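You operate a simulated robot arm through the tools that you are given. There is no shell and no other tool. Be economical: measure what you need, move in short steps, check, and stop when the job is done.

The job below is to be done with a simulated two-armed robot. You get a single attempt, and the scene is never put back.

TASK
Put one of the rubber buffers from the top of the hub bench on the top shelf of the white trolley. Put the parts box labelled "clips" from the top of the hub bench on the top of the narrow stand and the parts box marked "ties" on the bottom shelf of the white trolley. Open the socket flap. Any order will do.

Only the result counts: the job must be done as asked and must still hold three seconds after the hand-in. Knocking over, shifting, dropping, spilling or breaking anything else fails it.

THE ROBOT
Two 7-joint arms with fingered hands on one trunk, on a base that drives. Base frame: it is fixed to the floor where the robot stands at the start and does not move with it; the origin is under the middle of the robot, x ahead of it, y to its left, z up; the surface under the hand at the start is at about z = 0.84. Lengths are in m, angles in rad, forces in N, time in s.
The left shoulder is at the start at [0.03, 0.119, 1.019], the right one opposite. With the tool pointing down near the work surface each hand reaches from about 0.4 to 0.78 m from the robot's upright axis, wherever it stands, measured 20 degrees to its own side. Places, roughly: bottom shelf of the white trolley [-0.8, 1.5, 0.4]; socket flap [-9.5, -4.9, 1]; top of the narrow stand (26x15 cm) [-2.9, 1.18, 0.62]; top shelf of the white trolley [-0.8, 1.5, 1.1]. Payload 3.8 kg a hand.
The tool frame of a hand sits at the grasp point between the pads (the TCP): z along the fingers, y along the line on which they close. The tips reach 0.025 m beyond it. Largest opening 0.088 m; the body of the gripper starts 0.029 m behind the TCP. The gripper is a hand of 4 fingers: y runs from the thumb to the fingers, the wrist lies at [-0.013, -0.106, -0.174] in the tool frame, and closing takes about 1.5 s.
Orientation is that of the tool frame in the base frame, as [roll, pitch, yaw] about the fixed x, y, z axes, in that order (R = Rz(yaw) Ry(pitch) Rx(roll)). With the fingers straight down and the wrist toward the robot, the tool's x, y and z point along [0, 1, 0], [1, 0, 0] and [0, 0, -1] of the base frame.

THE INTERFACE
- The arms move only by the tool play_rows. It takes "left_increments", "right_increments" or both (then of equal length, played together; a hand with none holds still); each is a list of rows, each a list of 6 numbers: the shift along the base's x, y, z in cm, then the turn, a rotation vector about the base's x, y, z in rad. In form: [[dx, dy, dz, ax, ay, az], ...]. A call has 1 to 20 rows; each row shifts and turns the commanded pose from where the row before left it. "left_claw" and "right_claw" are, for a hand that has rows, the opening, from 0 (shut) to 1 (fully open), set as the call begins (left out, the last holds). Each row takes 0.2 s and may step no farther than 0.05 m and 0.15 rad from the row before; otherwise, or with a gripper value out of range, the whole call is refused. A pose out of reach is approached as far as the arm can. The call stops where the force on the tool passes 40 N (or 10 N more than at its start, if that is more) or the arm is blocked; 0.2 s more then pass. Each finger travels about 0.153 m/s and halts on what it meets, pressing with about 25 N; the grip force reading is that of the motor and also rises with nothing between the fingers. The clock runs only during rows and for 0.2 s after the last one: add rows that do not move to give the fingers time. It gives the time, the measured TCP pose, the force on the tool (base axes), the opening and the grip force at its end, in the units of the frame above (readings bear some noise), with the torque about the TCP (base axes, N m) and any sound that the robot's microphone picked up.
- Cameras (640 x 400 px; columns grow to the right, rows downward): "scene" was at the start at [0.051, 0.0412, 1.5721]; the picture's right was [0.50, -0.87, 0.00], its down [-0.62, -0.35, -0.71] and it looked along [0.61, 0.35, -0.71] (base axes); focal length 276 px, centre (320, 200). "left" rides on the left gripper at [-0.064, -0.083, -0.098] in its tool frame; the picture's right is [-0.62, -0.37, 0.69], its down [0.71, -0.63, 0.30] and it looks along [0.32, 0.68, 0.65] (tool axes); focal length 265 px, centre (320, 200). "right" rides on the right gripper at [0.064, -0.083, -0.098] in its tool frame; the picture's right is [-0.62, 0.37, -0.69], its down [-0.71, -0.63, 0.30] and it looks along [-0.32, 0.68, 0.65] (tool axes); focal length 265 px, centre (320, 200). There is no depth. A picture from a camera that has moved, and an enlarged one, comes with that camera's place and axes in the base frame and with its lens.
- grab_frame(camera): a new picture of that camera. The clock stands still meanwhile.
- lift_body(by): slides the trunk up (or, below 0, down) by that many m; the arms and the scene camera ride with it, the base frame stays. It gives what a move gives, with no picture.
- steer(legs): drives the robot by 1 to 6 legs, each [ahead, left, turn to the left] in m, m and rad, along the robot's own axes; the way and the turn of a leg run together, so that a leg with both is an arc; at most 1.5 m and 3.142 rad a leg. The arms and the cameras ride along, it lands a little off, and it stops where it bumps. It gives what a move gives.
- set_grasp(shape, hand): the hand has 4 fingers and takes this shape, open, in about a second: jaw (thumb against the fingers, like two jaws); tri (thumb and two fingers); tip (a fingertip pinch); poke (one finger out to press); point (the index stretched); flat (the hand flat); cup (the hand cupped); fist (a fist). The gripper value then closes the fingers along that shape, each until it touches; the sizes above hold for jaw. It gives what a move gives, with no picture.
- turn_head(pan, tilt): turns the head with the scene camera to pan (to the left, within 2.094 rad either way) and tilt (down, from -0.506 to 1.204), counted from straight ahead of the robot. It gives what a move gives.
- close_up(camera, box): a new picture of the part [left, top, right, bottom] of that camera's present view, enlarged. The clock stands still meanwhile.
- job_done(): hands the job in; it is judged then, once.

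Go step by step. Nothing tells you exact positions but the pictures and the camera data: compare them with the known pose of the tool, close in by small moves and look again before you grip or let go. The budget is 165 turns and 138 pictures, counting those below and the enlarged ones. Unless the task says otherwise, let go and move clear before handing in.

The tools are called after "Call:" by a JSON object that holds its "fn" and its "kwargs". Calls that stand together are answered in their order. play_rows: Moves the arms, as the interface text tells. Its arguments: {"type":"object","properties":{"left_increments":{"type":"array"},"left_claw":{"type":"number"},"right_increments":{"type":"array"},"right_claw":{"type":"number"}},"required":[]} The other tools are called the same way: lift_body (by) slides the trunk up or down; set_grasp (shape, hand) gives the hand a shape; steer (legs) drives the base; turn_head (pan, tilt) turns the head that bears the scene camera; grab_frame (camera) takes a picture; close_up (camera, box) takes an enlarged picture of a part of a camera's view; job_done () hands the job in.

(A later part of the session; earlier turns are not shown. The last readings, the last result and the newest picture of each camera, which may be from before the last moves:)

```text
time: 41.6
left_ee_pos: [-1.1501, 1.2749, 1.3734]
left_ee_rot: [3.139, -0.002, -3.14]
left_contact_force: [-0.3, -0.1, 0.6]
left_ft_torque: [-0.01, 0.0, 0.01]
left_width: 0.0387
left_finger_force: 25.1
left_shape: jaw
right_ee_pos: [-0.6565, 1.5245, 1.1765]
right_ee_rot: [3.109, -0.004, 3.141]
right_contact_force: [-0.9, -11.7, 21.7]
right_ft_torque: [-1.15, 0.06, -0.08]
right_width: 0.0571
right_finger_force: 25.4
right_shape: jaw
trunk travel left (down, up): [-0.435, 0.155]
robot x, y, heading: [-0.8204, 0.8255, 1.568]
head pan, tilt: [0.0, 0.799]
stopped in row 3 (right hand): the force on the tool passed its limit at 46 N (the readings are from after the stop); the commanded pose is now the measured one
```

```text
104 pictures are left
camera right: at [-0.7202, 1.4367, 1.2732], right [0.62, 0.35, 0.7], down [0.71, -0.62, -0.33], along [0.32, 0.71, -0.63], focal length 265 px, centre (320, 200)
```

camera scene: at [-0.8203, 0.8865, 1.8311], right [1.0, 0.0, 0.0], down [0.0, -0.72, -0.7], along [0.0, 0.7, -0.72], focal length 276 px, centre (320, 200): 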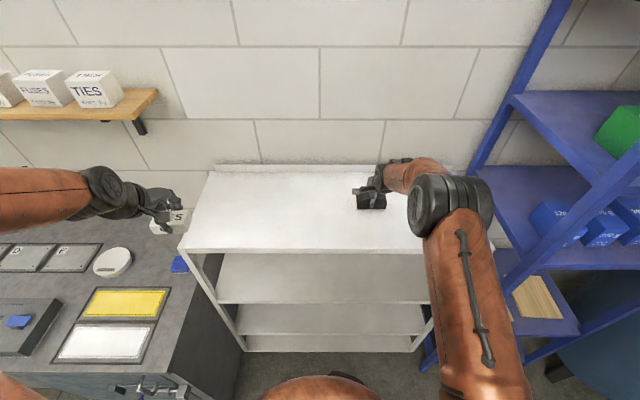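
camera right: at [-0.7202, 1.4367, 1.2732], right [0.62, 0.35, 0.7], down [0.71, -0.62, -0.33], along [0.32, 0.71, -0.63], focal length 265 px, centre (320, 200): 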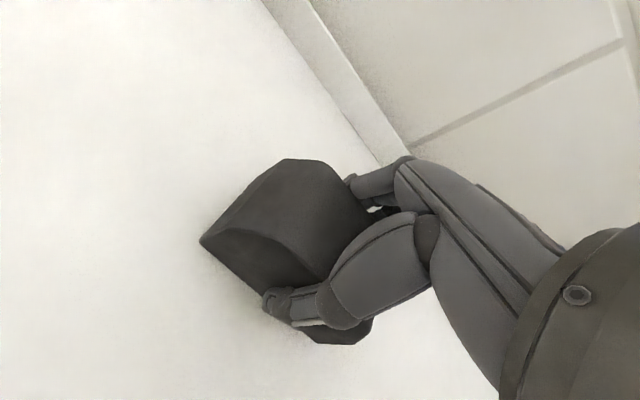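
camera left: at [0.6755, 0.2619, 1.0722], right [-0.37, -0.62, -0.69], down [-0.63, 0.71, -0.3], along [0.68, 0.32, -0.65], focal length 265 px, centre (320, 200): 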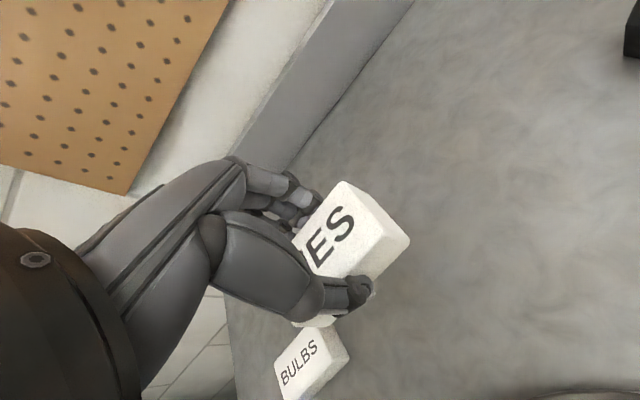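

Contact came a bit higher than expected. I take a close look before letting go.

Call:
{"fn": "close_up", "kwargs": {"camera": "scene", "box": [320, 140, 440, 260]}}

Call:
{"fn": "close_up", "kwargs": {"camera": "right", "box": [180, 140, 400, 360]}}

Call:
{"fn": "grab_frame", "kwargs": {"camera": "left"}}

```text
3.33 times, centred on (380, 200) of scene
camera zoom: at [-0.8214, 0.8799, 1.8315], right [1.0, 0.0, 0.0], down [0.0, -0.71, -0.7], along [0.0, 0.7, -0.71], focal length 920 px, centre (120, 200)
```

zoom: 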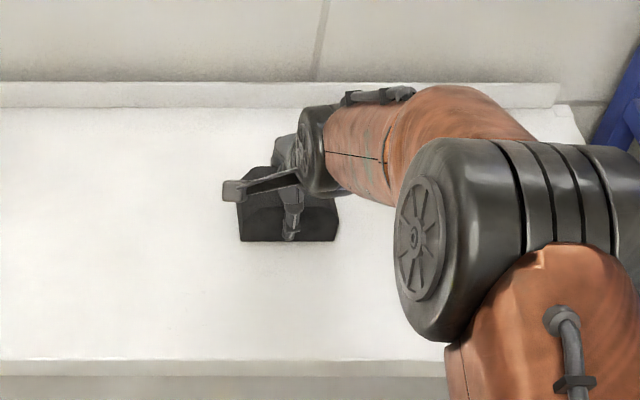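

```text
1.82 times, centred on (290, 250) of right
camera zoom: at [-0.7202, 1.4367, 1.2732], right [0.62, 0.35, 0.7], down [0.71, -0.62, -0.33], along [0.32, 0.71, -0.63], focal length 483 px, centre (374, 109)
```

zoom: 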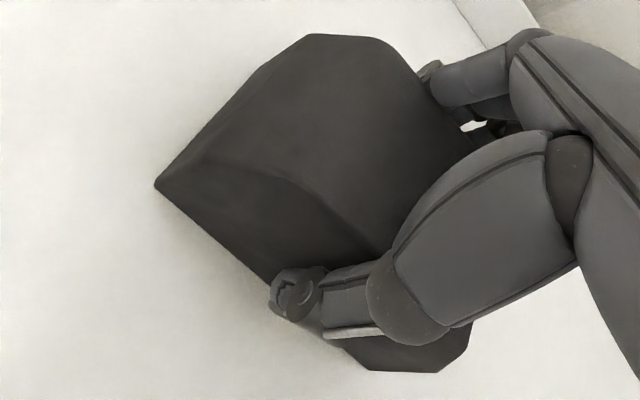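

```text
101 pictures are left
camera left: at [-1.0844, 1.1922, 1.4699], right [0.62, -0.37, -0.69], down [-0.71, -0.63, -0.31], along [-0.33, 0.68, -0.65], focal length 265 px, centre (320, 200)
```

left: 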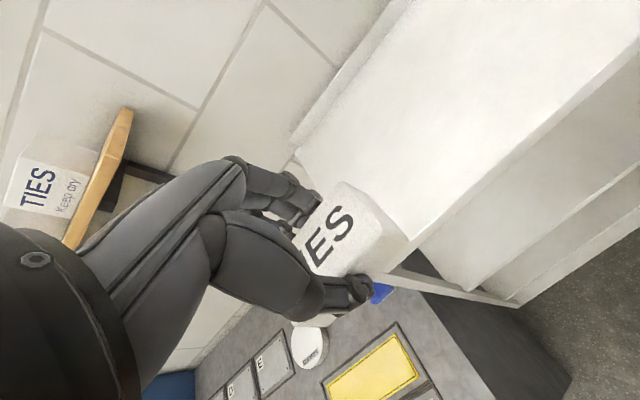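

The buffer looks seated. I ease off the pressure, level the tool and check the force.

Call:
{"fn": "play_rows", "kwargs": {"right_increments": [[0, 0, 0.4, -0.032, 0, 0], [0, 0, 0, 0, 0, 0], [0, 0, 0, 0, 0, 0]]}}

```text
time: 42.4
left_ee_pos: [-1.151, 1.2779, 1.3722]
left_ee_rot: [3.14, -0.002, -3.139]
left_contact_force: [-0.7, -0.7, 0.7]
left_ft_torque: [0.0, 0.02, 0.0]
left_width: 0.0385
left_finger_force: 24.9
left_shape: jaw
right_ee_pos: [-0.6572, 1.5254, 1.1772]
right_ee_rot: [-3.138, 0.0, -3.139]
right_contact_force: [-1.6, -7.1, 12.3]
right_ft_torque: [-0.61, 0.05, -0.03]
right_width: 0.0569
right_finger_force: 25.3
right_shape: jaw
trunk travel left (down, up): [-0.435, 0.155]
robot x, y, heading: [-0.8188, 0.8227, 1.577]
head pan, tilt: [0.0, 0.799]
```

Call:
{"fn": "play_rows", "kwargs": {"right_increments": [[0, 0, 0.3, 0, 0, 0], [0, 0, 0, 0, 0, 0], [0, 0, 0, 0, 0, 0]]}}

```text
time: 43.2
left_ee_pos: [-1.1495, 1.2785, 1.3735]
left_ee_rot: [3.14, -0.001, -3.139]
left_contact_force: [-1.2, -0.1, -0.8]
left_ft_torque: [0.01, -0.01, -0.03]
left_width: 0.0386
left_finger_force: 25.1
left_shape: jaw
right_ee_pos: [-0.658, 1.526, 1.1786]
right_ee_rot: [-3.137, -0.002, 3.141]
right_contact_force: [-0.9, -4.5, 2.2]
right_ft_torque: [-0.32, 0.08, -0.02]
right_width: 0.0571
right_finger_force: 25.3
right_shape: jaw
trunk travel left (down, up): [-0.435, 0.155]
robot x, y, heading: [-0.8236, 0.8251, 1.575]
head pan, tilt: [0.0, 0.799]
```

Force is almost nil with the buffer resting, so I open the right hand and rise straight up.

Call:
{"fn": "play_rows", "kwargs": {"right_increments": [[0, 0, 0, 0, 0, 0], [0, 0, 0, 0, 0, 0], [0, 0, 0, 0, 0, 0], [0, 0, 0, 0, 0, 0]], "right_claw": 1}}

Call:
{"fn": "close_up", "kwargs": {"camera": "right", "box": [180, 140, 400, 360]}}

```text
time: 44.2
left_ee_pos: [-1.1501, 1.2806, 1.3725]
left_ee_rot: [3.141, 0.0, -3.14]
left_contact_force: [0.4, -0.7, -0.2]
left_ft_torque: [0.01, 0.03, 0.01]
left_width: 0.0386
left_finger_force: 24.9
left_shape: jaw
right_ee_pos: [-0.6565, 1.5275, 1.1776]
right_ee_rot: [-3.136, -0.003, -3.141]
right_contact_force: [0.7, 0.5, -0.4]
right_ft_torque: [0.02, -0.01, -0.01]
right_width: 0.0876
right_finger_force: 0.1
right_shape: jaw
trunk travel left (down, up): [-0.435, 0.155]
robot x, y, heading: [-0.8216, 0.8259, 1.575]
head pan, tilt: [0.0, 0.799]
```

```text
1.82 times, centred on (290, 250) of right
camera zoom: at [-0.7195, 1.4436, 1.2777], right [0.62, 0.37, 0.69], down [0.71, -0.63, -0.3], along [0.32, 0.68, -0.66], focal length 483 px, centre (374, 109)
```

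zoom: 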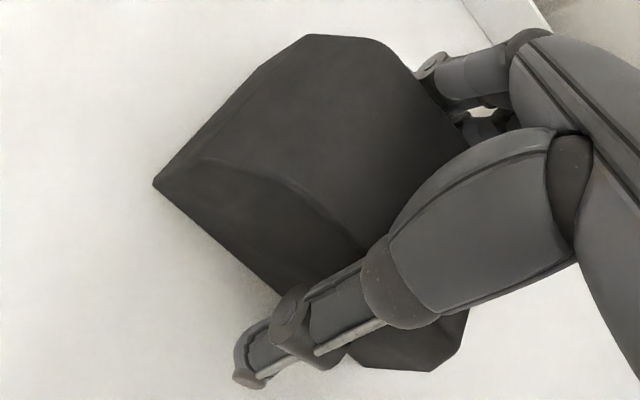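

Released cleanly with no force. I lift the right hand up and back, then check the shelf.

Call:
{"fn": "play_rows", "kwargs": {"right_increments": [[0, 0, 2, 0, 0, 0], [0, 0, 3, 0, 0, 0], [0, 0, 4, 0, 0, 0], [0, 0, 4, 0, 0, 0], [0, 0, 4, 0, 0, 0], [0, 0, 3, 0, 0, 0], [0, -4, 0, 0, 0, 0], [0, -4, 0, 0, 0, 0], [0, -4, 0, 0, 0, 0], [0, -4, 0, 0, 0, 0], [0, -4, 0, 0, 0, 0], [0, -4, 0, 0, 0, 0]]}}

Call:
{"fn": "grab_frame", "kwargs": {"camera": "scene"}}

```text
time: 46.8
left_ee_pos: [-1.1496, 1.2789, 1.3714]
left_ee_rot: [-3.141, -0.001, -3.14]
left_contact_force: [-0.2, 0.7, -1.0]
left_ft_torque: [0.01, 0.0, 0.0]
left_width: 0.0387
left_finger_force: 25.2
left_shape: jaw
right_ee_pos: [-0.6557, 1.2847, 1.3805]
right_ee_rot: [-3.136, -0.003, 3.141]
right_contact_force: [-0.1, 0.1, 0.2]
right_ft_torque: [0.0, -0.02, 0.0]
right_width: 0.0875
right_finger_force: 0.1
right_shape: jaw
trunk travel left (down, up): [-0.435, 0.155]
robot x, y, heading: [-0.8219, 0.8232, 1.575]
head pan, tilt: [0.0, 0.799]
```

```text
99 pictures are left
camera scene: at [-0.8208, 0.884, 1.8312], right [1.0, 0.0, 0.0], down [0.0, -0.72, -0.7], along [0.0, 0.7, -0.72], focal length 276 px, centre (320, 200)
```

scene: 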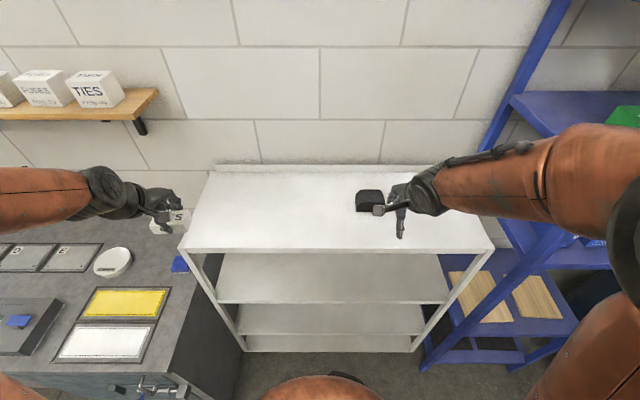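

The buffer stands well on the top shelf. I back away, lower the trunk fully and look into the shelves.

Call:
{"fn": "steer", "kwargs": {"legs": [[-0.45, 0, 0]]}}

Call:
{"fn": "lift_body", "kwargs": {"by": -0.43}}

Call:
{"fn": "turn_head", "kwargs": {"pan": 0.0, "tilt": 0.7}}

Call:
{"fn": "grab_frame", "kwargs": {"camera": "scene"}}

Call:
{"fn": "grab_frame", "kwargs": {"camera": "left"}}

```text
time: 49.5
left_ee_pos: [-1.1487, 0.8326, 1.3712]
left_ee_rot: [-3.141, 0.0, 3.141]
left_contact_force: [0.2, 0.5, -0.9]
left_ft_torque: [-0.01, 0.01, 0.01]
left_width: 0.0388
left_finger_force: 25.0
left_shape: jaw
right_ee_pos: [-0.6521, 0.8382, 1.38]
right_ee_rot: [-3.135, -0.004, 3.139]
right_contact_force: [-0.9, 0.0, -1.1]
right_ft_torque: [0.01, -0.02, 0.01]
right_width: 0.0876
right_finger_force: 0.1
right_shape: jaw
trunk travel left (down, up): [-0.435, 0.155]
robot x, y, heading: [-0.8179, 0.3748, 1.57]
head pan, tilt: [0.0, 0.799]
```

```text
refused: -0.43 is not a number from -0.4 to 0.4
```

```text
time: 50.2
left_ee_pos: [-1.147, 0.8328, 1.3725]
left_ee_rot: [-3.141, 0.0, 3.138]
left_contact_force: [-0.9, -0.6, -0.2]
left_ft_torque: [0.01, 0.01, -0.01]
left_width: 0.0388
left_finger_force: 25.0
left_shape: jaw
right_ee_pos: [-0.6533, 0.8379, 1.3794]
right_ee_rot: [-3.138, -0.004, 3.137]
right_contact_force: [0.5, 0.0, 0.4]
right_ft_torque: [0.04, 0.0, -0.01]
right_width: 0.0874
right_finger_force: 0.1
right_shape: jaw
trunk travel left (down, up): [-0.435, 0.155]
robot x, y, heading: [-0.8204, 0.3755, 1.569]
head pan, tilt: [0.0, 0.7]
```

```text
98 pictures are left
camera scene: at [-0.82, 0.4407, 1.8394], right [1.0, 0.0, 0.0], down [0.0, -0.64, -0.76], along [0.0, 0.76, -0.64], focal length 276 px, centre (320, 200)
```

scene: 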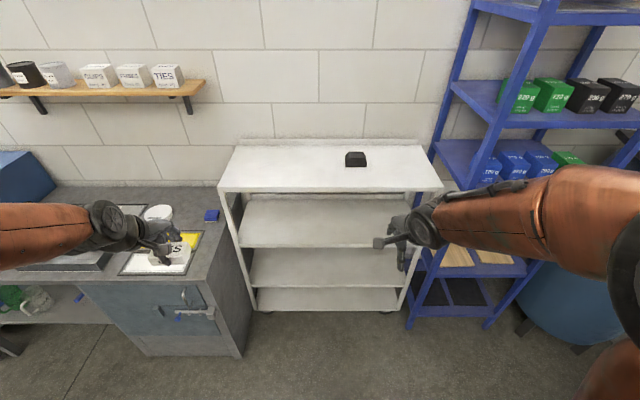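

```text
97 pictures are left
camera left: at [-1.0818, 0.749, 1.4688], right [0.62, -0.37, -0.69], down [-0.72, -0.63, -0.3], along [-0.32, 0.68, -0.65], focal length 265 px, centre (320, 200)
```

left: 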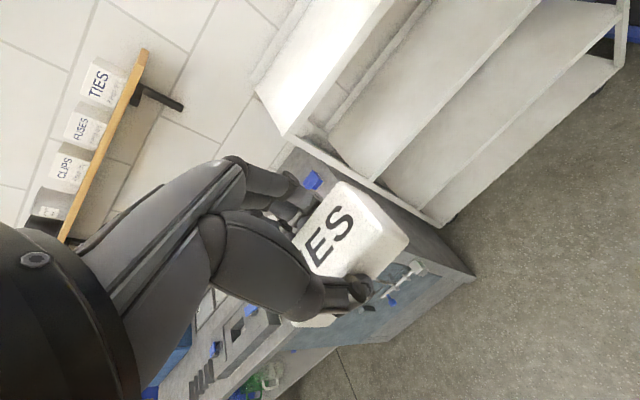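

I take a zoomed view now and another after lowering, to triangulate the shelf heights.

Call:
{"fn": "close_up", "kwargs": {"camera": "scene", "box": [200, 130, 460, 320]}}

Call:
{"fn": "lift_body", "kwargs": {"by": -0.4}}

Call:
{"fn": "close_up", "kwargs": {"camera": "scene", "box": [200, 50, 460, 270]}}

```text
2.11 times, centred on (330, 225) of scene
camera zoom: at [-0.82, 0.4407, 1.8394], right [1.0, 0.0, 0.0], down [0.0, -0.64, -0.76], along [0.0, 0.76, -0.64], focal length 581 px, centre (299, 147)
```

zoom: 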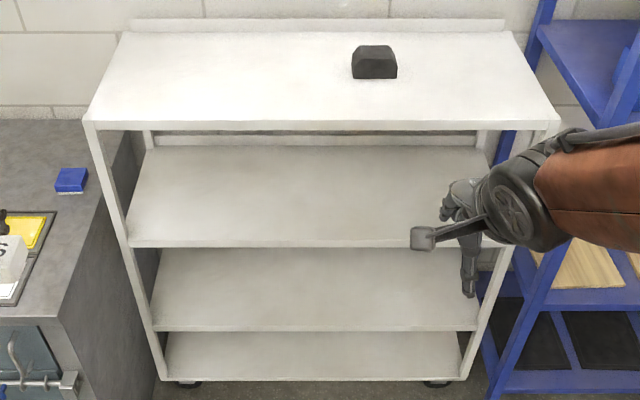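

```text
time: 54.0
left_ee_pos: [-1.1477, 0.8335, 0.9731]
left_ee_rot: [-3.141, 0.0, 3.14]
left_contact_force: [0.0, -0.8, -0.4]
left_ft_torque: [0.03, 0.04, 0.02]
left_width: 0.0389
left_finger_force: 25.1
left_shape: jaw
right_ee_pos: [-0.6525, 0.8383, 0.9795]
right_ee_rot: [-3.136, -0.002, 3.139]
right_contact_force: [0.1, 0.0, 0.3]
right_ft_torque: [0.02, 0.0, 0.0]
right_width: 0.0878
right_finger_force: 0.0
right_shape: jaw
trunk travel left (down, up): [-0.035, 0.555]
robot x, y, heading: [-0.8192, 0.3764, 1.567]
head pan, tilt: [0.0, 0.7]
```

```text
1.82 times, centred on (330, 160) of scene
camera zoom: at [-0.82, 0.4413, 1.4395], right [1.0, 0.0, 0.0], down [0.0, -0.64, -0.76], along [0.0, 0.76, -0.64], focal length 502 px, centre (302, 273)
```

zoom: 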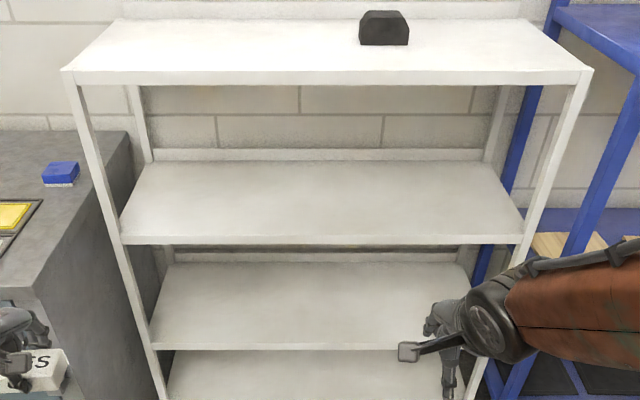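

Triangulation gives front edge y≈1.35, shelf tops at z≈1.14, 0.78, 0.41 (and a base deck at 0.14). I bring the left hand low, ready to slide TIES in above the 0.41 shelf.

Call:
{"fn": "lift_body", "kwargs": {"by": -0.03}}

Call:
{"fn": "play_rows", "kwargs": {"left_increments": [[1.4, 1.4, -3.4, 0, 0, 0], [1.4, 1.4, -3.4, 0, 0, 0], [1.4, 1.4, -3.4, 0, 0, 0], [1.4, 1.4, -3.4, 0, 0, 0], [1.4, 1.4, -3.4, 0, 0, 0], [1.4, 1.4, -3.4, 0, 0, 0], [1.4, 1.4, -3.4, 0, 0, 0], [1.4, 1.4, -3.4, 0, 0, 0], [1.4, 1.4, -3.4, 0, 0, 0], [1.4, 1.4, -3.4, 0, 0, 0], [1.4, 1.4, -3.4, 0, 0, 0], [1.4, 1.4, -3.4, 0, 0, 0], [1.4, 1.4, -3.4, 0, 0, 0], [1.4, 1.4, -2.5, 0, 0, 0], [0, 0, 0, 0, 0, 0]]}}

Call:
{"fn": "grab_frame", "kwargs": {"camera": "scene"}}

Call:
{"fn": "grab_frame", "kwargs": {"camera": "left"}}

```text
time: 54.8
left_ee_pos: [-1.147, 0.833, 0.9416]
left_ee_rot: [-3.141, -0.002, 3.141]
left_contact_force: [0.2, -0.2, -0.6]
left_ft_torque: [-0.01, 0.01, 0.04]
left_width: 0.0391
left_finger_force: 24.8
left_shape: jaw
right_ee_pos: [-0.6512, 0.8375, 0.9494]
right_ee_rot: [-3.137, -0.004, 3.138]
right_contact_force: [0.3, 0.7, 0.8]
right_ft_torque: [-0.03, 0.0, -0.01]
right_width: 0.0875
right_finger_force: 0.1
right_shape: jaw
trunk travel left (down, up): [-0.005, 0.585]
robot x, y, heading: [-0.8209, 0.3735, 1.573]
head pan, tilt: [0.0, 0.7]
```

```text
time: 58.0
left_ee_pos: [-0.9501, 1.0273, 0.4739]
left_ee_rot: [-3.14, 0.001, 3.139]
left_contact_force: [0.7, 0.4, -0.6]
left_ft_torque: [0.0, -0.03, -0.01]
left_width: 0.0383
left_finger_force: 24.9
left_shape: jaw
right_ee_pos: [-0.6519, 0.8372, 0.9498]
right_ee_rot: [-3.137, -0.006, 3.139]
right_contact_force: [0.0, 0.0, -0.3]
right_ft_torque: [-0.01, 0.0, -0.01]
right_width: 0.0876
right_finger_force: 0.0
right_shape: jaw
trunk travel left (down, up): [-0.005, 0.585]
robot x, y, heading: [-0.8191, 0.3743, 1.57]
head pan, tilt: [0.0, 0.7]
```

```text
94 pictures are left
camera scene: at [-0.8197, 0.4416, 1.4094], right [1.0, 0.0, 0.0], down [0.0, -0.64, -0.76], along [0.0, 0.76, -0.64], focal length 276 px, centre (320, 200)
```

scene: 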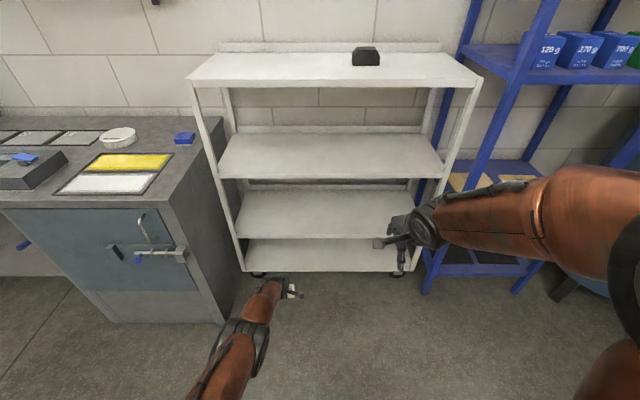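

```text
93 pictures are left
camera left: at [-0.8845, 0.9442, 0.5713], right [0.62, -0.37, -0.69], down [-0.72, -0.63, -0.3], along [-0.32, 0.68, -0.66], focal length 265 px, centre (320, 200)
```

left: 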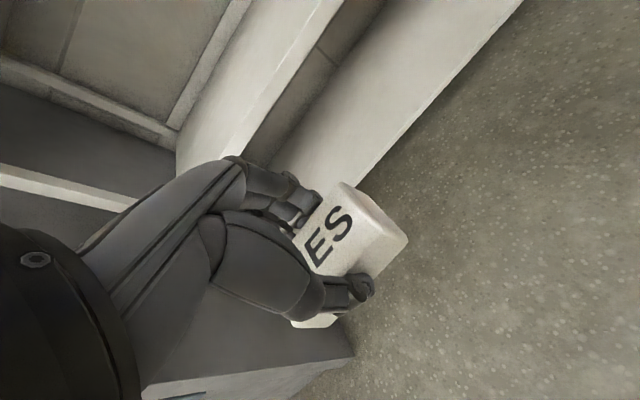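

Clear ahead. I drive 0.30 m, check, then the rest.

Call:
{"fn": "steer", "kwargs": {"legs": [[0.27, 0, 0]]}}

Call:
{"fn": "grab_frame", "kwargs": {"camera": "left"}}

Call:
{"fn": "grab_frame", "kwargs": {"camera": "scene"}}

```text
time: 59.9
left_ee_pos: [-0.9502, 1.2978, 0.4741]
left_ee_rot: [-3.14, -0.001, 3.14]
left_contact_force: [-0.8, 0.1, -0.3]
left_ft_torque: [0.03, -0.02, 0.01]
left_width: 0.0384
left_finger_force: 24.7
left_shape: jaw
right_ee_pos: [-0.652, 1.1082, 0.9496]
right_ee_rot: [-3.133, -0.003, 3.141]
right_contact_force: [0.0, 0.2, 0.6]
right_ft_torque: [0.0, 0.0, 0.0]
right_width: 0.0879
right_finger_force: 0.1
right_shape: jaw
trunk travel left (down, up): [-0.005, 0.585]
robot x, y, heading: [-0.8175, 0.6478, 1.569]
head pan, tilt: [0.0, 0.7]
```

```text
92 pictures are left
camera left: at [-0.8852, 1.2146, 0.5712], right [0.62, -0.37, -0.69], down [-0.72, -0.63, -0.3], along [-0.32, 0.68, -0.65], focal length 265 px, centre (320, 200)
```

left: 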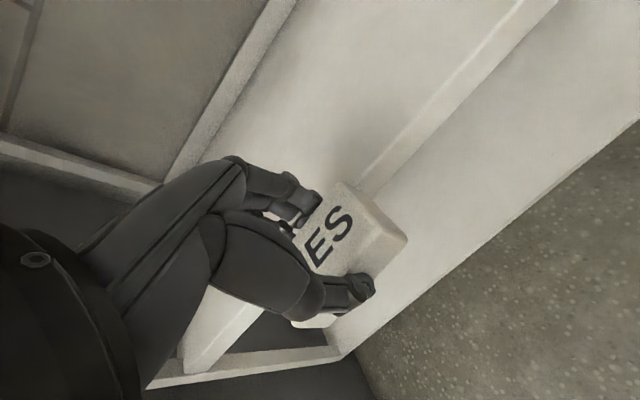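

```text
91 pictures are left
camera scene: at [-0.8197, 0.7123, 1.4093], right [1.0, 0.0, 0.0], down [0.0, -0.64, -0.76], along [0.0, 0.76, -0.64], focal length 276 px, centre (320, 200)
```

scene: 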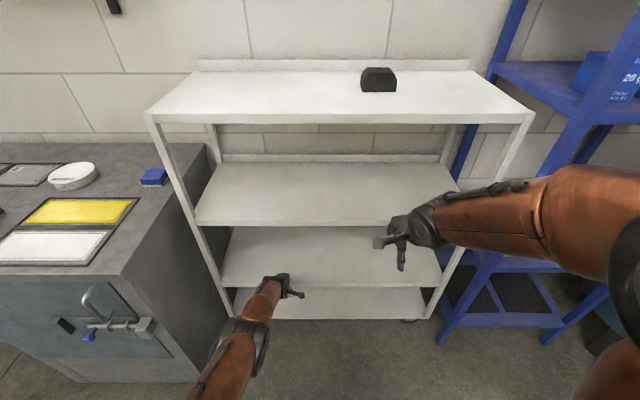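

The 0.41 m shelf edge is confirmed. I drive the remaining 0.14 m.

Call:
{"fn": "steer", "kwargs": {"legs": [[0.14, 0, 0]]}}

Call:
{"fn": "grab_frame", "kwargs": {"camera": "left"}}

Call:
{"fn": "grab_frame", "kwargs": {"camera": "scene"}}

```text
time: 61.2
left_ee_pos: [-0.9498, 1.4397, 0.4737]
left_ee_rot: [-3.139, 0.0, 3.138]
left_contact_force: [0.0, 0.0, -0.8]
left_ft_torque: [0.0, -0.05, -0.03]
left_width: 0.0384
left_finger_force: 24.8
left_shape: jaw
right_ee_pos: [-0.6515, 1.25, 0.949]
right_ee_rot: [-3.135, -0.004, 3.138]
right_contact_force: [-0.1, 0.1, -0.1]
right_ft_torque: [0.02, -0.01, -0.01]
right_width: 0.0878
right_finger_force: 0.0
right_shape: jaw
trunk travel left (down, up): [-0.005, 0.585]
robot x, y, heading: [-0.8166, 0.7852, 1.567]
head pan, tilt: [0.0, 0.7]
```

```text
90 pictures are left
camera left: at [-0.8842, 1.3567, 0.571], right [0.62, -0.37, -0.69], down [-0.72, -0.63, -0.3], along [-0.32, 0.68, -0.65], focal length 265 px, centre (320, 200)
```

left: 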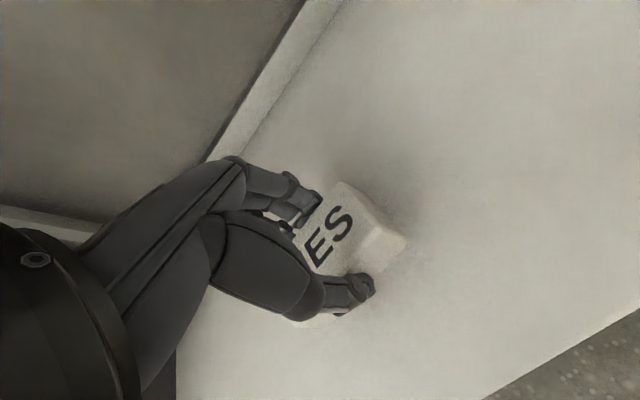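

```text
89 pictures are left
camera scene: at [-0.8195, 0.8545, 1.4093], right [1.0, 0.0, 0.0], down [0.0, -0.65, -0.76], along [0.0, 0.76, -0.65], focal length 276 px, centre (320, 200)
```

scene: 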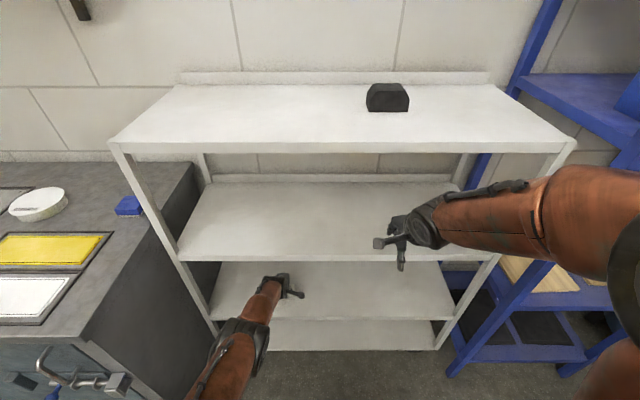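

TIES is over the shelf, well inside the front edge. I lower it gently to contact.

Call:
{"fn": "play_rows", "kwargs": {"left_increments": [[0, 0, -1, 0, 0, 0], [0, 0, -0.7, 0, 0, 0], [0, 0, -0.4, 0, 0, 0], [0, 0, -0.3, 0, 0, 0], [0, 0, -0.3, 0, 0, 0], [0, 0, 0, 0, 0, 0]]}}

```text
time: 62.6
left_ee_pos: [-0.9485, 1.4252, 0.4552]
left_ee_rot: [-3.134, 0.001, 3.135]
left_contact_force: [0.4, -0.3, -0.2]
left_ft_torque: [-0.02, -0.04, -0.02]
left_width: 0.0382
left_finger_force: 25.0
left_shape: jaw
left hand out of reach, approached as far as the arm can: row 1, 2, 4
right_ee_pos: [-0.6509, 1.2496, 0.9503]
right_ee_rot: [-3.137, -0.004, 3.138]
right_contact_force: [0.3, -1.0, -1.0]
right_ft_torque: [0.0, 0.03, 0.0]
right_width: 0.0879
right_finger_force: 0.0
right_shape: jaw
trunk travel left (down, up): [-0.005, 0.585]
robot x, y, heading: [-0.8198, 0.7854, 1.571]
head pan, tilt: [0.0, 0.7]
```

Reach limit. I draw the right hand back a bit, drive 5 cm nearer and retry.

Call:
{"fn": "play_rows", "kwargs": {"right_increments": [[0, -3, 0, 0, 0, 0], [0, -3, 0, 0, 0, 0]], "left_increments": [[0, 0, 0.5, 0, 0, 0], [0, 0, 0.5, 0, 0, 0]]}}

Call:
{"fn": "steer", "kwargs": {"legs": [[0.05, 0, 0]]}}

```text
time: 63.2
left_ee_pos: [-0.9507, 1.4288, 0.4645]
left_ee_rot: [-3.142, 0.0, 3.14]
left_contact_force: [-0.4, -0.6, -1.1]
left_ft_torque: [0.0, 0.0, -0.01]
left_width: 0.0382
left_finger_force: 24.4
left_shape: jaw
right_ee_pos: [-0.6505, 1.1879, 0.952]
right_ee_rot: [-3.137, -0.002, 3.135]
right_contact_force: [0.0, 0.4, -0.2]
right_ft_torque: [0.01, 0.01, 0.0]
right_width: 0.0877
right_finger_force: 0.2
right_shape: jaw
trunk travel left (down, up): [-0.005, 0.585]
robot x, y, heading: [-0.8194, 0.7896, 1.565]
head pan, tilt: [0.0, 0.7]
```

```text
time: 64.1
left_ee_pos: [-0.9519, 1.4759, 0.464]
left_ee_rot: [-3.141, -0.002, 3.137]
left_contact_force: [0.1, 0.5, -0.3]
left_ft_torque: [-0.04, 0.01, 0.02]
left_width: 0.0384
left_finger_force: 25.2
left_shape: jaw
right_ee_pos: [-0.6513, 1.2382, 0.9509]
right_ee_rot: [-3.134, -0.003, 3.138]
right_contact_force: [0.1, 0.5, -0.1]
right_ft_torque: [-0.01, 0.01, -0.02]
right_width: 0.0876
right_finger_force: 0.0
right_shape: jaw
trunk travel left (down, up): [-0.005, 0.585]
robot x, y, heading: [-0.82, 0.8367, 1.568]
head pan, tilt: [0.0, 0.7]
```

Call:
{"fn": "play_rows", "kwargs": {"left_increments": [[0, -1, -0.5, 0, 0, 0], [0, -1, -0.5, 0, 0, 0], [0, 0, -0.4, 0, 0, 0], [0, 0, -0.3, 0, 0, 0], [0, 0, -0.3, 0, 0, 0], [0, 0, 0, 0, 0, 0]]}}

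Call:
{"fn": "grab_frame", "kwargs": {"camera": "left"}}

```text
time: 65.5
left_ee_pos: [-0.9498, 1.4589, 0.4512]
left_ee_rot: [3.131, 0.0, 3.138]
left_contact_force: [-0.3, -3.8, 37.2]
left_ft_torque: [-0.23, 0.04, 0.0]
left_width: 0.0403
left_finger_force: 24.6
left_shape: jaw
right_ee_pos: [-0.6507, 1.2349, 0.953]
right_ee_rot: [-3.14, -0.004, 3.135]
right_contact_force: [0.2, 0.2, -0.2]
right_ft_torque: [0.0, -0.02, 0.0]
right_width: 0.0876
right_finger_force: 0.1
right_shape: jaw
trunk travel left (down, up): [-0.005, 0.585]
robot x, y, heading: [-0.8193, 0.8327, 1.57]
head pan, tilt: [0.0, 0.7]
```

```text
88 pictures are left
camera left: at [-0.8842, 1.3749, 0.5465], right [0.62, -0.36, -0.7], down [-0.72, -0.62, -0.31], along [-0.32, 0.69, -0.65], focal length 265 px, centre (320, 200)
```

left: 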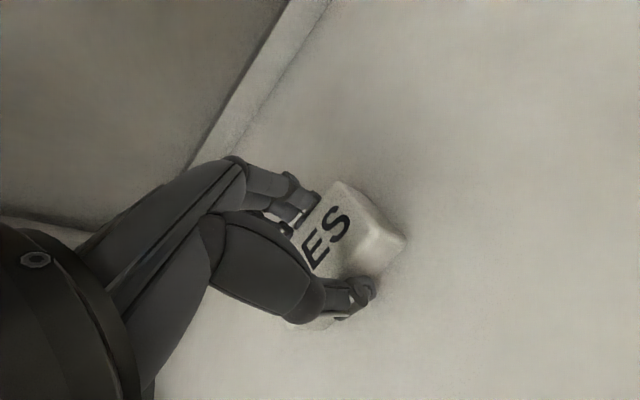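

Contact made (37 N up). I ease off most of the pressure, then release.

Call:
{"fn": "play_rows", "kwargs": {"left_increments": [[0, 0, 0.5, 0, 0, 0], [0, 0, 0, 0, 0, 0], [0, 0, 0, 0, 0, 0]]}}

```text
time: 66.3
left_ee_pos: [-0.9499, 1.4577, 0.4516]
left_ee_rot: [3.14, 0.001, 3.137]
left_contact_force: [-0.1, 5.0, 19.9]
left_ft_torque: [0.14, 0.03, -0.06]
left_width: 0.0399
left_finger_force: 24.6
left_shape: jaw
right_ee_pos: [-0.6511, 1.2359, 0.9519]
right_ee_rot: [-3.139, -0.003, 3.136]
right_contact_force: [0.1, -0.5, -0.1]
right_ft_torque: [0.0, 0.0, 0.03]
right_width: 0.0877
right_finger_force: 0.0
right_shape: jaw
trunk travel left (down, up): [-0.005, 0.585]
robot x, y, heading: [-0.8187, 0.8365, 1.57]
head pan, tilt: [0.0, 0.7]
```

Call:
{"fn": "play_rows", "kwargs": {"left_increments": [[0, 0, 0.4, 0, 0, 0], [0, 0, 0, 0, 0, 0], [0, 0, 0, 0, 0, 0]]}}

Call:
{"fn": "play_rows", "kwargs": {"left_increments": [[0, 0, 0, 0, 0, 0], [0, 0, 0, 0, 0, 0], [0, 0, 0, 0, 0, 0], [0, 0, 0, 0, 0, 0]], "left_claw": 1}}

Call:
{"fn": "grab_frame", "kwargs": {"camera": "left"}}

```text
time: 67.1
left_ee_pos: [-0.9507, 1.4546, 0.4534]
left_ee_rot: [-3.136, 0.0, 3.139]
left_contact_force: [0.9, 0.3, 2.8]
left_ft_torque: [0.03, -0.05, 0.02]
left_width: 0.0398
left_finger_force: 25.4
left_shape: jaw
right_ee_pos: [-0.6505, 1.238, 0.951]
right_ee_rot: [-3.137, -0.003, 3.138]
right_contact_force: [0.4, -0.4, 1.3]
right_ft_torque: [0.0, -0.03, -0.02]
right_width: 0.0877
right_finger_force: 0.1
right_shape: jaw
trunk travel left (down, up): [-0.005, 0.585]
robot x, y, heading: [-0.8195, 0.8354, 1.568]
head pan, tilt: [0.0, 0.7]
```

```text
time: 68.1
left_ee_pos: [-0.9501, 1.4569, 0.4533]
left_ee_rot: [-3.141, 0.0, 3.138]
left_contact_force: [0.0, -0.4, -0.1]
left_ft_torque: [0.01, 0.01, -0.01]
left_width: 0.0876
left_finger_force: 0.0
left_shape: jaw
right_ee_pos: [-0.6514, 1.2372, 0.9516]
right_ee_rot: [-3.137, -0.002, 3.137]
right_contact_force: [0.8, -0.2, 0.6]
right_ft_torque: [-0.02, -0.01, 0.02]
right_width: 0.0876
right_finger_force: 0.1
right_shape: jaw
trunk travel left (down, up): [-0.005, 0.585]
robot x, y, heading: [-0.8182, 0.8352, 1.571]
head pan, tilt: [0.0, 0.7]
```

```text
87 pictures are left
camera left: at [-0.8848, 1.3735, 0.5512], right [0.62, -0.37, -0.69], down [-0.72, -0.63, -0.3], along [-0.32, 0.68, -0.65], focal length 265 px, centre (320, 200)
```

left: 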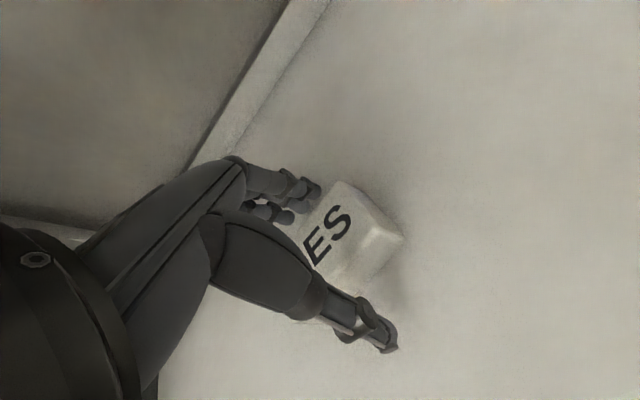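

Released. I raise 4.5 cm (keeping under the shelf above) and drive back out.

Call:
{"fn": "play_rows", "kwargs": {"left_increments": [[0, 0, 1, 0, 0, 0], [0, 0, 1.5, 0, 0, 0], [0, 0, 1, 0, 0, 0], [0, 0, 1, 0, 0, 0], [0, 0, 0, 0, 0, 0]]}}

Call:
{"fn": "grab_frame", "kwargs": {"camera": "left"}}

```text
time: 69.3
left_ee_pos: [-0.9504, 1.4573, 0.4987]
left_ee_rot: [3.141, 0.0, 3.137]
left_contact_force: [1.0, -1.4, 0.0]
left_ft_torque: [0.0, 0.02, 0.02]
left_width: 0.0877
left_finger_force: 0.0
left_shape: jaw
right_ee_pos: [-0.6519, 1.2373, 0.9508]
right_ee_rot: [-3.136, -0.003, 3.136]
right_contact_force: [-1.0, 0.0, 0.0]
right_ft_torque: [0.02, -0.02, 0.01]
right_width: 0.0875
right_finger_force: 0.1
right_shape: jaw
trunk travel left (down, up): [-0.005, 0.585]
robot x, y, heading: [-0.8228, 0.8323, 1.571]
head pan, tilt: [0.0, 0.7]
```

```text
86 pictures are left
camera left: at [-0.8845, 1.3742, 0.5961], right [0.62, -0.37, -0.69], down [-0.72, -0.63, -0.3], along [-0.32, 0.68, -0.65], focal length 265 px, centre (320, 200)
```

left: 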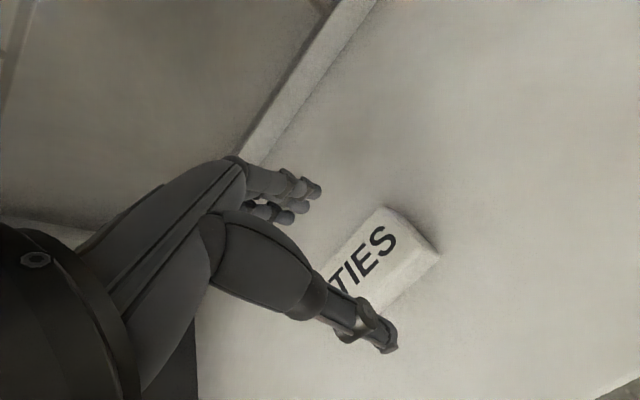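

The fingertips are above the box top. I drive back 0.45 m and look.

Call:
{"fn": "steer", "kwargs": {"legs": [[-0.45, 0, 0]]}}

Call:
{"fn": "grab_frame", "kwargs": {"camera": "scene"}}

```text
time: 72.1
left_ee_pos: [-0.953, 0.9997, 0.4996]
left_ee_rot: [-3.14, 0.001, -3.14]
left_contact_force: [-0.3, 1.2, 0.2]
left_ft_torque: [0.02, 0.02, 0.02]
left_width: 0.0876
left_finger_force: 0.1
left_shape: jaw
right_ee_pos: [-0.6526, 0.7802, 0.9521]
right_ee_rot: [-3.136, -0.002, 3.14]
right_contact_force: [0.1, -0.4, 0.0]
right_ft_torque: [0.01, 0.02, -0.01]
right_width: 0.0876
right_finger_force: 0.1
right_shape: jaw
trunk travel left (down, up): [-0.005, 0.585]
robot x, y, heading: [-0.8182, 0.3779, 1.572]
head pan, tilt: [0.0, 0.7]
```

```text
85 pictures are left
camera scene: at [-0.8196, 0.4444, 1.4094], right [1.0, 0.0, 0.0], down [0.0, -0.64, -0.77], along [0.0, 0.77, -0.64], focal length 276 px, centre (320, 200)
```

scene: 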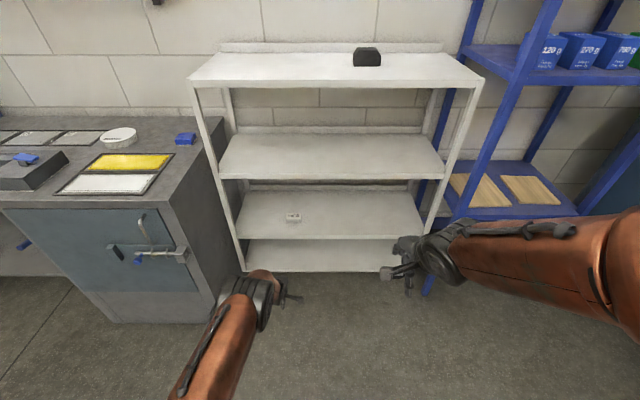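

Both trolley placements look good. Now I raise the trunk and left hand and return to the bench for CLIPS.

Call:
{"fn": "lift_body", "kwargs": {"by": 0.175}}

Call:
{"fn": "play_rows", "kwargs": {"left_increments": [[-1.4, -1.2, 3.4, 0, 0, 0], [-1.4, -1.2, 3.4, 0, 0, 0], [-1.4, -1.2, 3.4, 0, 0, 0], [-1.4, -1.2, 3.4, 0, 0, 0], [-1.4, -1.2, 3.4, 0, 0, 0], [-1.4, -1.2, 3.4, 0, 0, 0], [-1.4, -1.2, 3.4, 0, 0, 0], [-1.4, -1.2, 3.4, 0, 0, 0], [-1.4, -1.2, 3.4, 0, 0, 0], [-1.4, -1.2, 3.4, 0, 0, 0], [-1.4, -1.2, 3.4, 0, 0, 0], [-1.4, -1.2, 3.4, 0, 0, 0], [-1.4, -1.2, 3.4, 0, 0, 0], [-1.4, -1.2, 3.4, 0, 0, 0]]}}

Call:
{"fn": "steer", "kwargs": {"legs": [[-0.37, 0, 0], [0, 0, -1.572], [0.65, 0, 0]]}}

Call:
{"fn": "turn_head", "kwargs": {"pan": 0.5, "tilt": 0.8}}

Call:
{"fn": "grab_frame", "kwargs": {"camera": "scene"}}

```text
time: 74.0
left_ee_pos: [-0.9513, 1.0007, 0.6742]
left_ee_rot: [3.141, 0.0, -3.141]
left_contact_force: [0.6, -0.3, 0.1]
left_ft_torque: [0.0, 0.02, 0.04]
left_width: 0.0875
left_finger_force: 0.0
left_shape: jaw
right_ee_pos: [-0.6524, 0.7824, 1.1268]
right_ee_rot: [-3.138, -0.004, 3.14]
right_contact_force: [-0.5, -0.1, -1.6]
right_ft_torque: [0.0, 0.01, 0.02]
right_width: 0.0878
right_finger_force: 0.1
right_shape: jaw
trunk travel left (down, up): [-0.18, 0.41]
robot x, y, heading: [-0.8204, 0.3782, 1.572]
head pan, tilt: [0.0, 0.7]
```

```text
time: 77.0
left_ee_pos: [-1.1484, 0.8327, 1.1497]
left_ee_rot: [3.141, 0.0, -3.141]
left_contact_force: [0.1, 0.1, 0.7]
left_ft_torque: [0.02, 0.03, 0.01]
left_width: 0.0878
left_finger_force: 0.0
left_shape: jaw
right_ee_pos: [-0.6521, 0.7808, 1.1271]
right_ee_rot: [-3.136, -0.004, 3.14]
right_contact_force: [0.0, -0.2, -0.8]
right_ft_torque: [-0.01, -0.01, 0.02]
right_width: 0.0873
right_finger_force: 0.0
right_shape: jaw
trunk travel left (down, up): [-0.18, 0.41]
robot x, y, heading: [-0.8189, 0.3758, 1.57]
head pan, tilt: [0.0, 0.7]
```

```text
time: 86.3
left_ee_pos: [0.2728, 0.3802, 1.1503]
left_ee_rot: [-3.14, 0.001, 1.614]
left_contact_force: [0.2, -0.7, 0.4]
left_ft_torque: [-0.03, -0.02, 0.0]
left_width: 0.0878
left_finger_force: 0.0
left_shape: jaw
right_ee_pos: [0.2406, -0.117, 1.1264]
right_ee_rot: [-3.137, -0.004, 1.611]
right_contact_force: [0.0, 1.0, -0.2]
right_ft_torque: [-0.04, 0.03, 0.0]
right_width: 0.0879
right_finger_force: 0.0
right_shape: jaw
trunk travel left (down, up): [-0.18, 0.41]
robot x, y, heading: [-0.1675, 0.0298, 0.039]
head pan, tilt: [0.0, 0.7]
```

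```text
time: 87.3
left_ee_pos: [0.2718, 0.3804, 1.1507]
left_ee_rot: [-3.141, 0.0, 1.612]
left_contact_force: [0.1, 0.2, 0.8]
left_ft_torque: [0.01, 0.01, 0.0]
left_width: 0.0876
left_finger_force: 0.1
left_shape: jaw
right_ee_pos: [0.241, -0.1183, 1.1266]
right_ee_rot: [-3.136, -0.004, 1.611]
right_contact_force: [-0.2, 0.3, 0.3]
right_ft_torque: [-0.02, 0.0, 0.01]
right_width: 0.0876
right_finger_force: 0.0
right_shape: jaw
trunk travel left (down, up): [-0.18, 0.41]
robot x, y, heading: [-0.1684, 0.0333, 0.045]
head pan, tilt: [0.499, 0.799]
```

```text
84 pictures are left
camera scene: at [-0.1186, 0.0743, 1.5762], right [0.51, -0.86, 0.0], down [-0.61, -0.37, -0.7], along [0.6, 0.36, -0.72], focal length 276 px, centre (320, 200)
```

scene: 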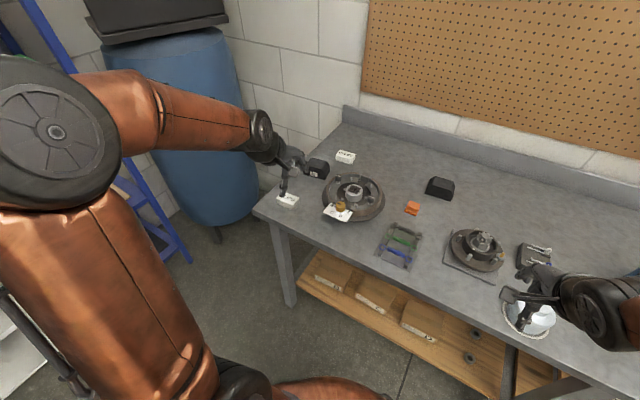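

CLIPS is at about [0.41,0.53]. I drive 0.16 m ahead and bring the left hand above it.

Call:
{"fn": "steer", "kwargs": {"legs": [[0.16, 0, 0]]}}

Call:
{"fn": "play_rows", "kwargs": {"left_increments": [[-0.5, 3.2, -2, 0, 0, 0.03], [-0.5, 3.2, -2, 0, 0, 0.03], [-0.5, 3.2, -2, 0, 0, 0.03], [-0.5, 3.0, -2, 0, 0, 0], [0, 1.5, -2, 0, 0, 0], [0, 0, -2, 0, 0, 0]]}}

Call:
{"fn": "grab_frame", "kwargs": {"camera": "left"}}

Call:
{"fn": "close_up", "kwargs": {"camera": "scene", "box": [180, 120, 380, 260]}}

```text
time: 88.7
left_ee_pos: [0.4363, 0.3861, 1.1501]
left_ee_rot: [-3.139, 0.0, 1.611]
left_contact_force: [0.2, 0.3, -0.8]
left_ft_torque: [-0.01, 0.01, -0.01]
left_width: 0.0876
left_finger_force: 0.0
left_shape: jaw
right_ee_pos: [0.4026, -0.1119, 1.1262]
right_ee_rot: [-3.135, -0.004, 1.61]
right_contact_force: [-0.8, 1.4, -0.1]
right_ft_torque: [-0.02, -0.02, -0.02]
right_width: 0.0878
right_finger_force: 0.0
right_shape: jaw
trunk travel left (down, up): [-0.18, 0.41]
robot x, y, heading: [-0.0069, 0.0403, 0.047]
head pan, tilt: [0.499, 0.799]
```

```text
time: 90.1
left_ee_pos: [0.4157, 0.5268, 1.0295]
left_ee_rot: [-3.141, 0.0, 1.7]
left_contact_force: [-0.2, -0.1, 0.0]
left_ft_torque: [-0.01, 0.01, 0.0]
left_width: 0.0876
left_finger_force: 0.2
left_shape: jaw
right_ee_pos: [0.4018, -0.1114, 1.127]
right_ee_rot: [-3.137, -0.004, 1.609]
right_contact_force: [0.7, 0.0, 0.6]
right_ft_torque: [0.0, 0.02, 0.04]
right_width: 0.0878
right_finger_force: 0.1
right_shape: jaw
trunk travel left (down, up): [-0.18, 0.41]
robot x, y, heading: [-0.0072, 0.0391, 0.039]
head pan, tilt: [0.499, 0.799]
```

```text
83 pictures are left
camera left: at [0.3423, 0.4529, 1.127], right [-0.28, -0.66, -0.69], down [-0.72, 0.63, -0.3], along [0.64, 0.41, -0.65], focal length 265 px, centre (320, 200)
```

left: 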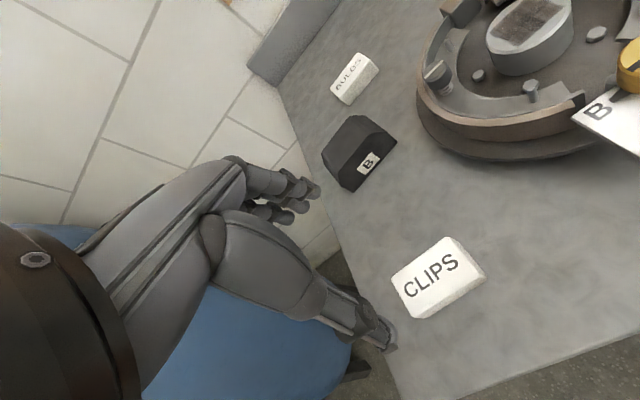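

```text
2.86 times, centred on (280, 190) of scene
camera zoom: at [0.0436, 0.0816, 1.5761], right [0.51, -0.86, 0.0], down [-0.61, -0.37, -0.7], along [0.6, 0.36, -0.72], focal length 789 px, centre (434, 229)
```

zoom: 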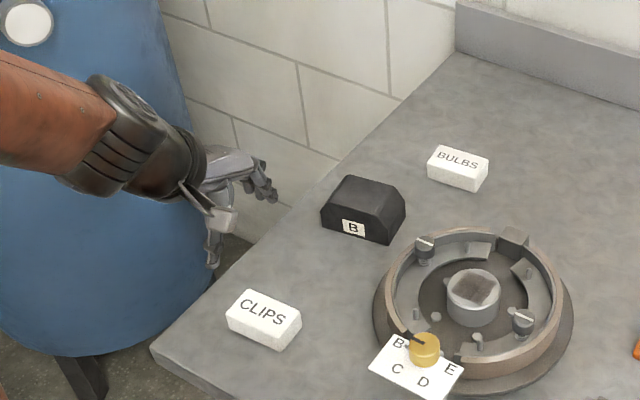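

CLIPS centre is at about [0.42,0.525], nearly under the hand. I trim the yaw and descend.

Call:
{"fn": "play_rows", "kwargs": {"left_increments": [[0.4, 0, -3, 0, 0, -0.05], [0, 0, -3, 0, 0, 0], [0, 0, -3, 0, 0, 0], [0, 0, -3, 0, 0, 0], [0, 0, -2, 0, 0, 0], [0, 0, 0, 0, 0, 0]]}}

Call:
{"fn": "grab_frame", "kwargs": {"camera": "left"}}

```text
time: 91.5
left_ee_pos: [0.4171, 0.5278, 0.8877]
left_ee_rot: [3.141, -0.001, 1.65]
left_contact_force: [-0.5, -0.1, 0.5]
left_ft_torque: [0.0, -0.05, 0.01]
left_width: 0.0877
left_finger_force: 0.1
left_shape: jaw
right_ee_pos: [0.4033, -0.1117, 1.1265]
right_ee_rot: [-3.137, -0.003, 1.608]
right_contact_force: [0.7, -0.1, 0.1]
right_ft_torque: [0.01, 0.01, 0.02]
right_width: 0.0877
right_finger_force: 0.1
right_shape: jaw
trunk travel left (down, up): [-0.18, 0.41]
robot x, y, heading: [-0.0049, 0.0377, 0.044]
head pan, tilt: [0.499, 0.799]
```

```text
81 pictures are left
camera left: at [0.3406, 0.4565, 0.9848], right [-0.32, -0.65, -0.69], down [-0.69, 0.66, -0.3], along [0.66, 0.38, -0.65], focal length 265 px, centre (320, 200)
```

left: 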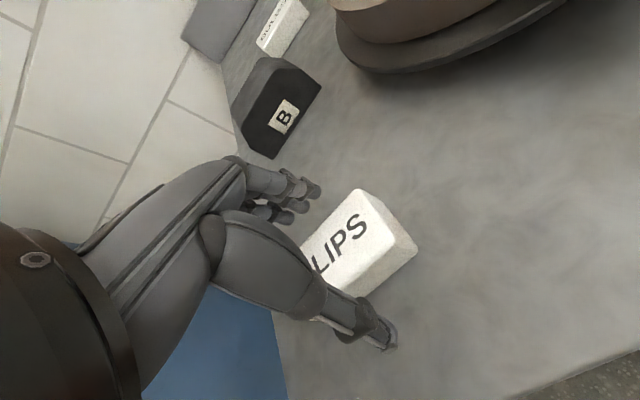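

Good straddle. I go down the last 1.4 cm and close.

Call:
{"fn": "play_rows", "kwargs": {"left_increments": [[0, 0, -0.7, 0, 0, 0], [0, 0, -0.7, 0, 0, 0], [0, 0, 0, 0, 0, 0]]}}

Call:
{"fn": "play_rows", "kwargs": {"left_increments": [[0, 0, 0, 0, 0, 0], [0, 0, 0, 0, 0, 0], [0, 0, 0, 0, 0, 0], [0, 0, 0, 0, 0, 0], [0, 0, 0, 0, 0, 0], [0, 0, 0, 0, 0, 0], [0, 0, 0, 0, 0, 0], [0, 0, 0, 0, 0, 0]], "left_claw": 0}}

Call:
{"fn": "grab_frame", "kwargs": {"camera": "left"}}

```text
time: 92.3
left_ee_pos: [0.4175, 0.5289, 0.8742]
left_ee_rot: [3.14, 0.001, 1.651]
left_contact_force: [-0.3, -0.4, -0.1]
left_ft_torque: [0.02, -0.01, -0.02]
left_width: 0.0877
left_finger_force: 0.1
left_shape: jaw
right_ee_pos: [0.4019, -0.1125, 1.1263]
right_ee_rot: [-3.135, -0.003, 1.611]
right_contact_force: [0.5, -0.5, 0.2]
right_ft_torque: [0.02, 0.0, -0.02]
right_width: 0.0876
right_finger_force: 0.1
right_shape: jaw
trunk travel left (down, up): [-0.18, 0.41]
robot x, y, heading: [-0.0067, 0.0409, 0.04]
head pan, tilt: [0.499, 0.799]
```

```text
time: 94.1
left_ee_pos: [0.4166, 0.5282, 0.876]
left_ee_rot: [-3.141, 0.0, 1.65]
left_contact_force: [-0.5, 0.0, 0.2]
left_ft_torque: [0.01, 0.0, 0.0]
left_width: 0.0394
left_finger_force: 25.0
left_shape: jaw
right_ee_pos: [0.4017, -0.1114, 1.1264]
right_ee_rot: [-3.136, -0.004, 1.61]
right_contact_force: [-0.6, 0.6, -0.2]
right_ft_torque: [-0.01, -0.04, 0.0]
right_width: 0.0878
right_finger_force: 0.1
right_shape: jaw
trunk travel left (down, up): [-0.18, 0.41]
robot x, y, heading: [-0.0066, 0.0391, 0.039]
head pan, tilt: [0.499, 0.799]
```

```text
80 pictures are left
camera left: at [0.3403, 0.4575, 0.9718], right [-0.32, -0.65, -0.69], down [-0.69, 0.66, -0.3], along [0.66, 0.38, -0.65], focal length 265 px, centre (320, 200)
```

left: 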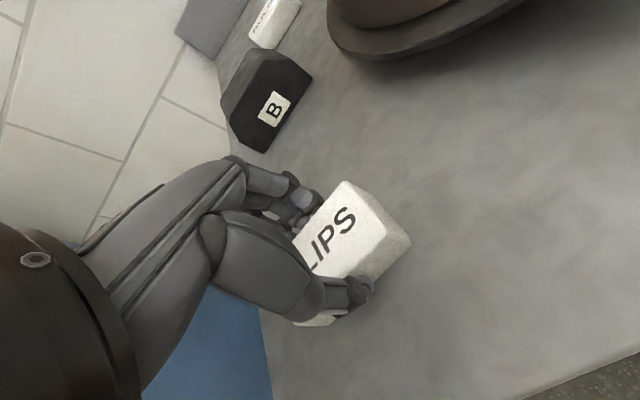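

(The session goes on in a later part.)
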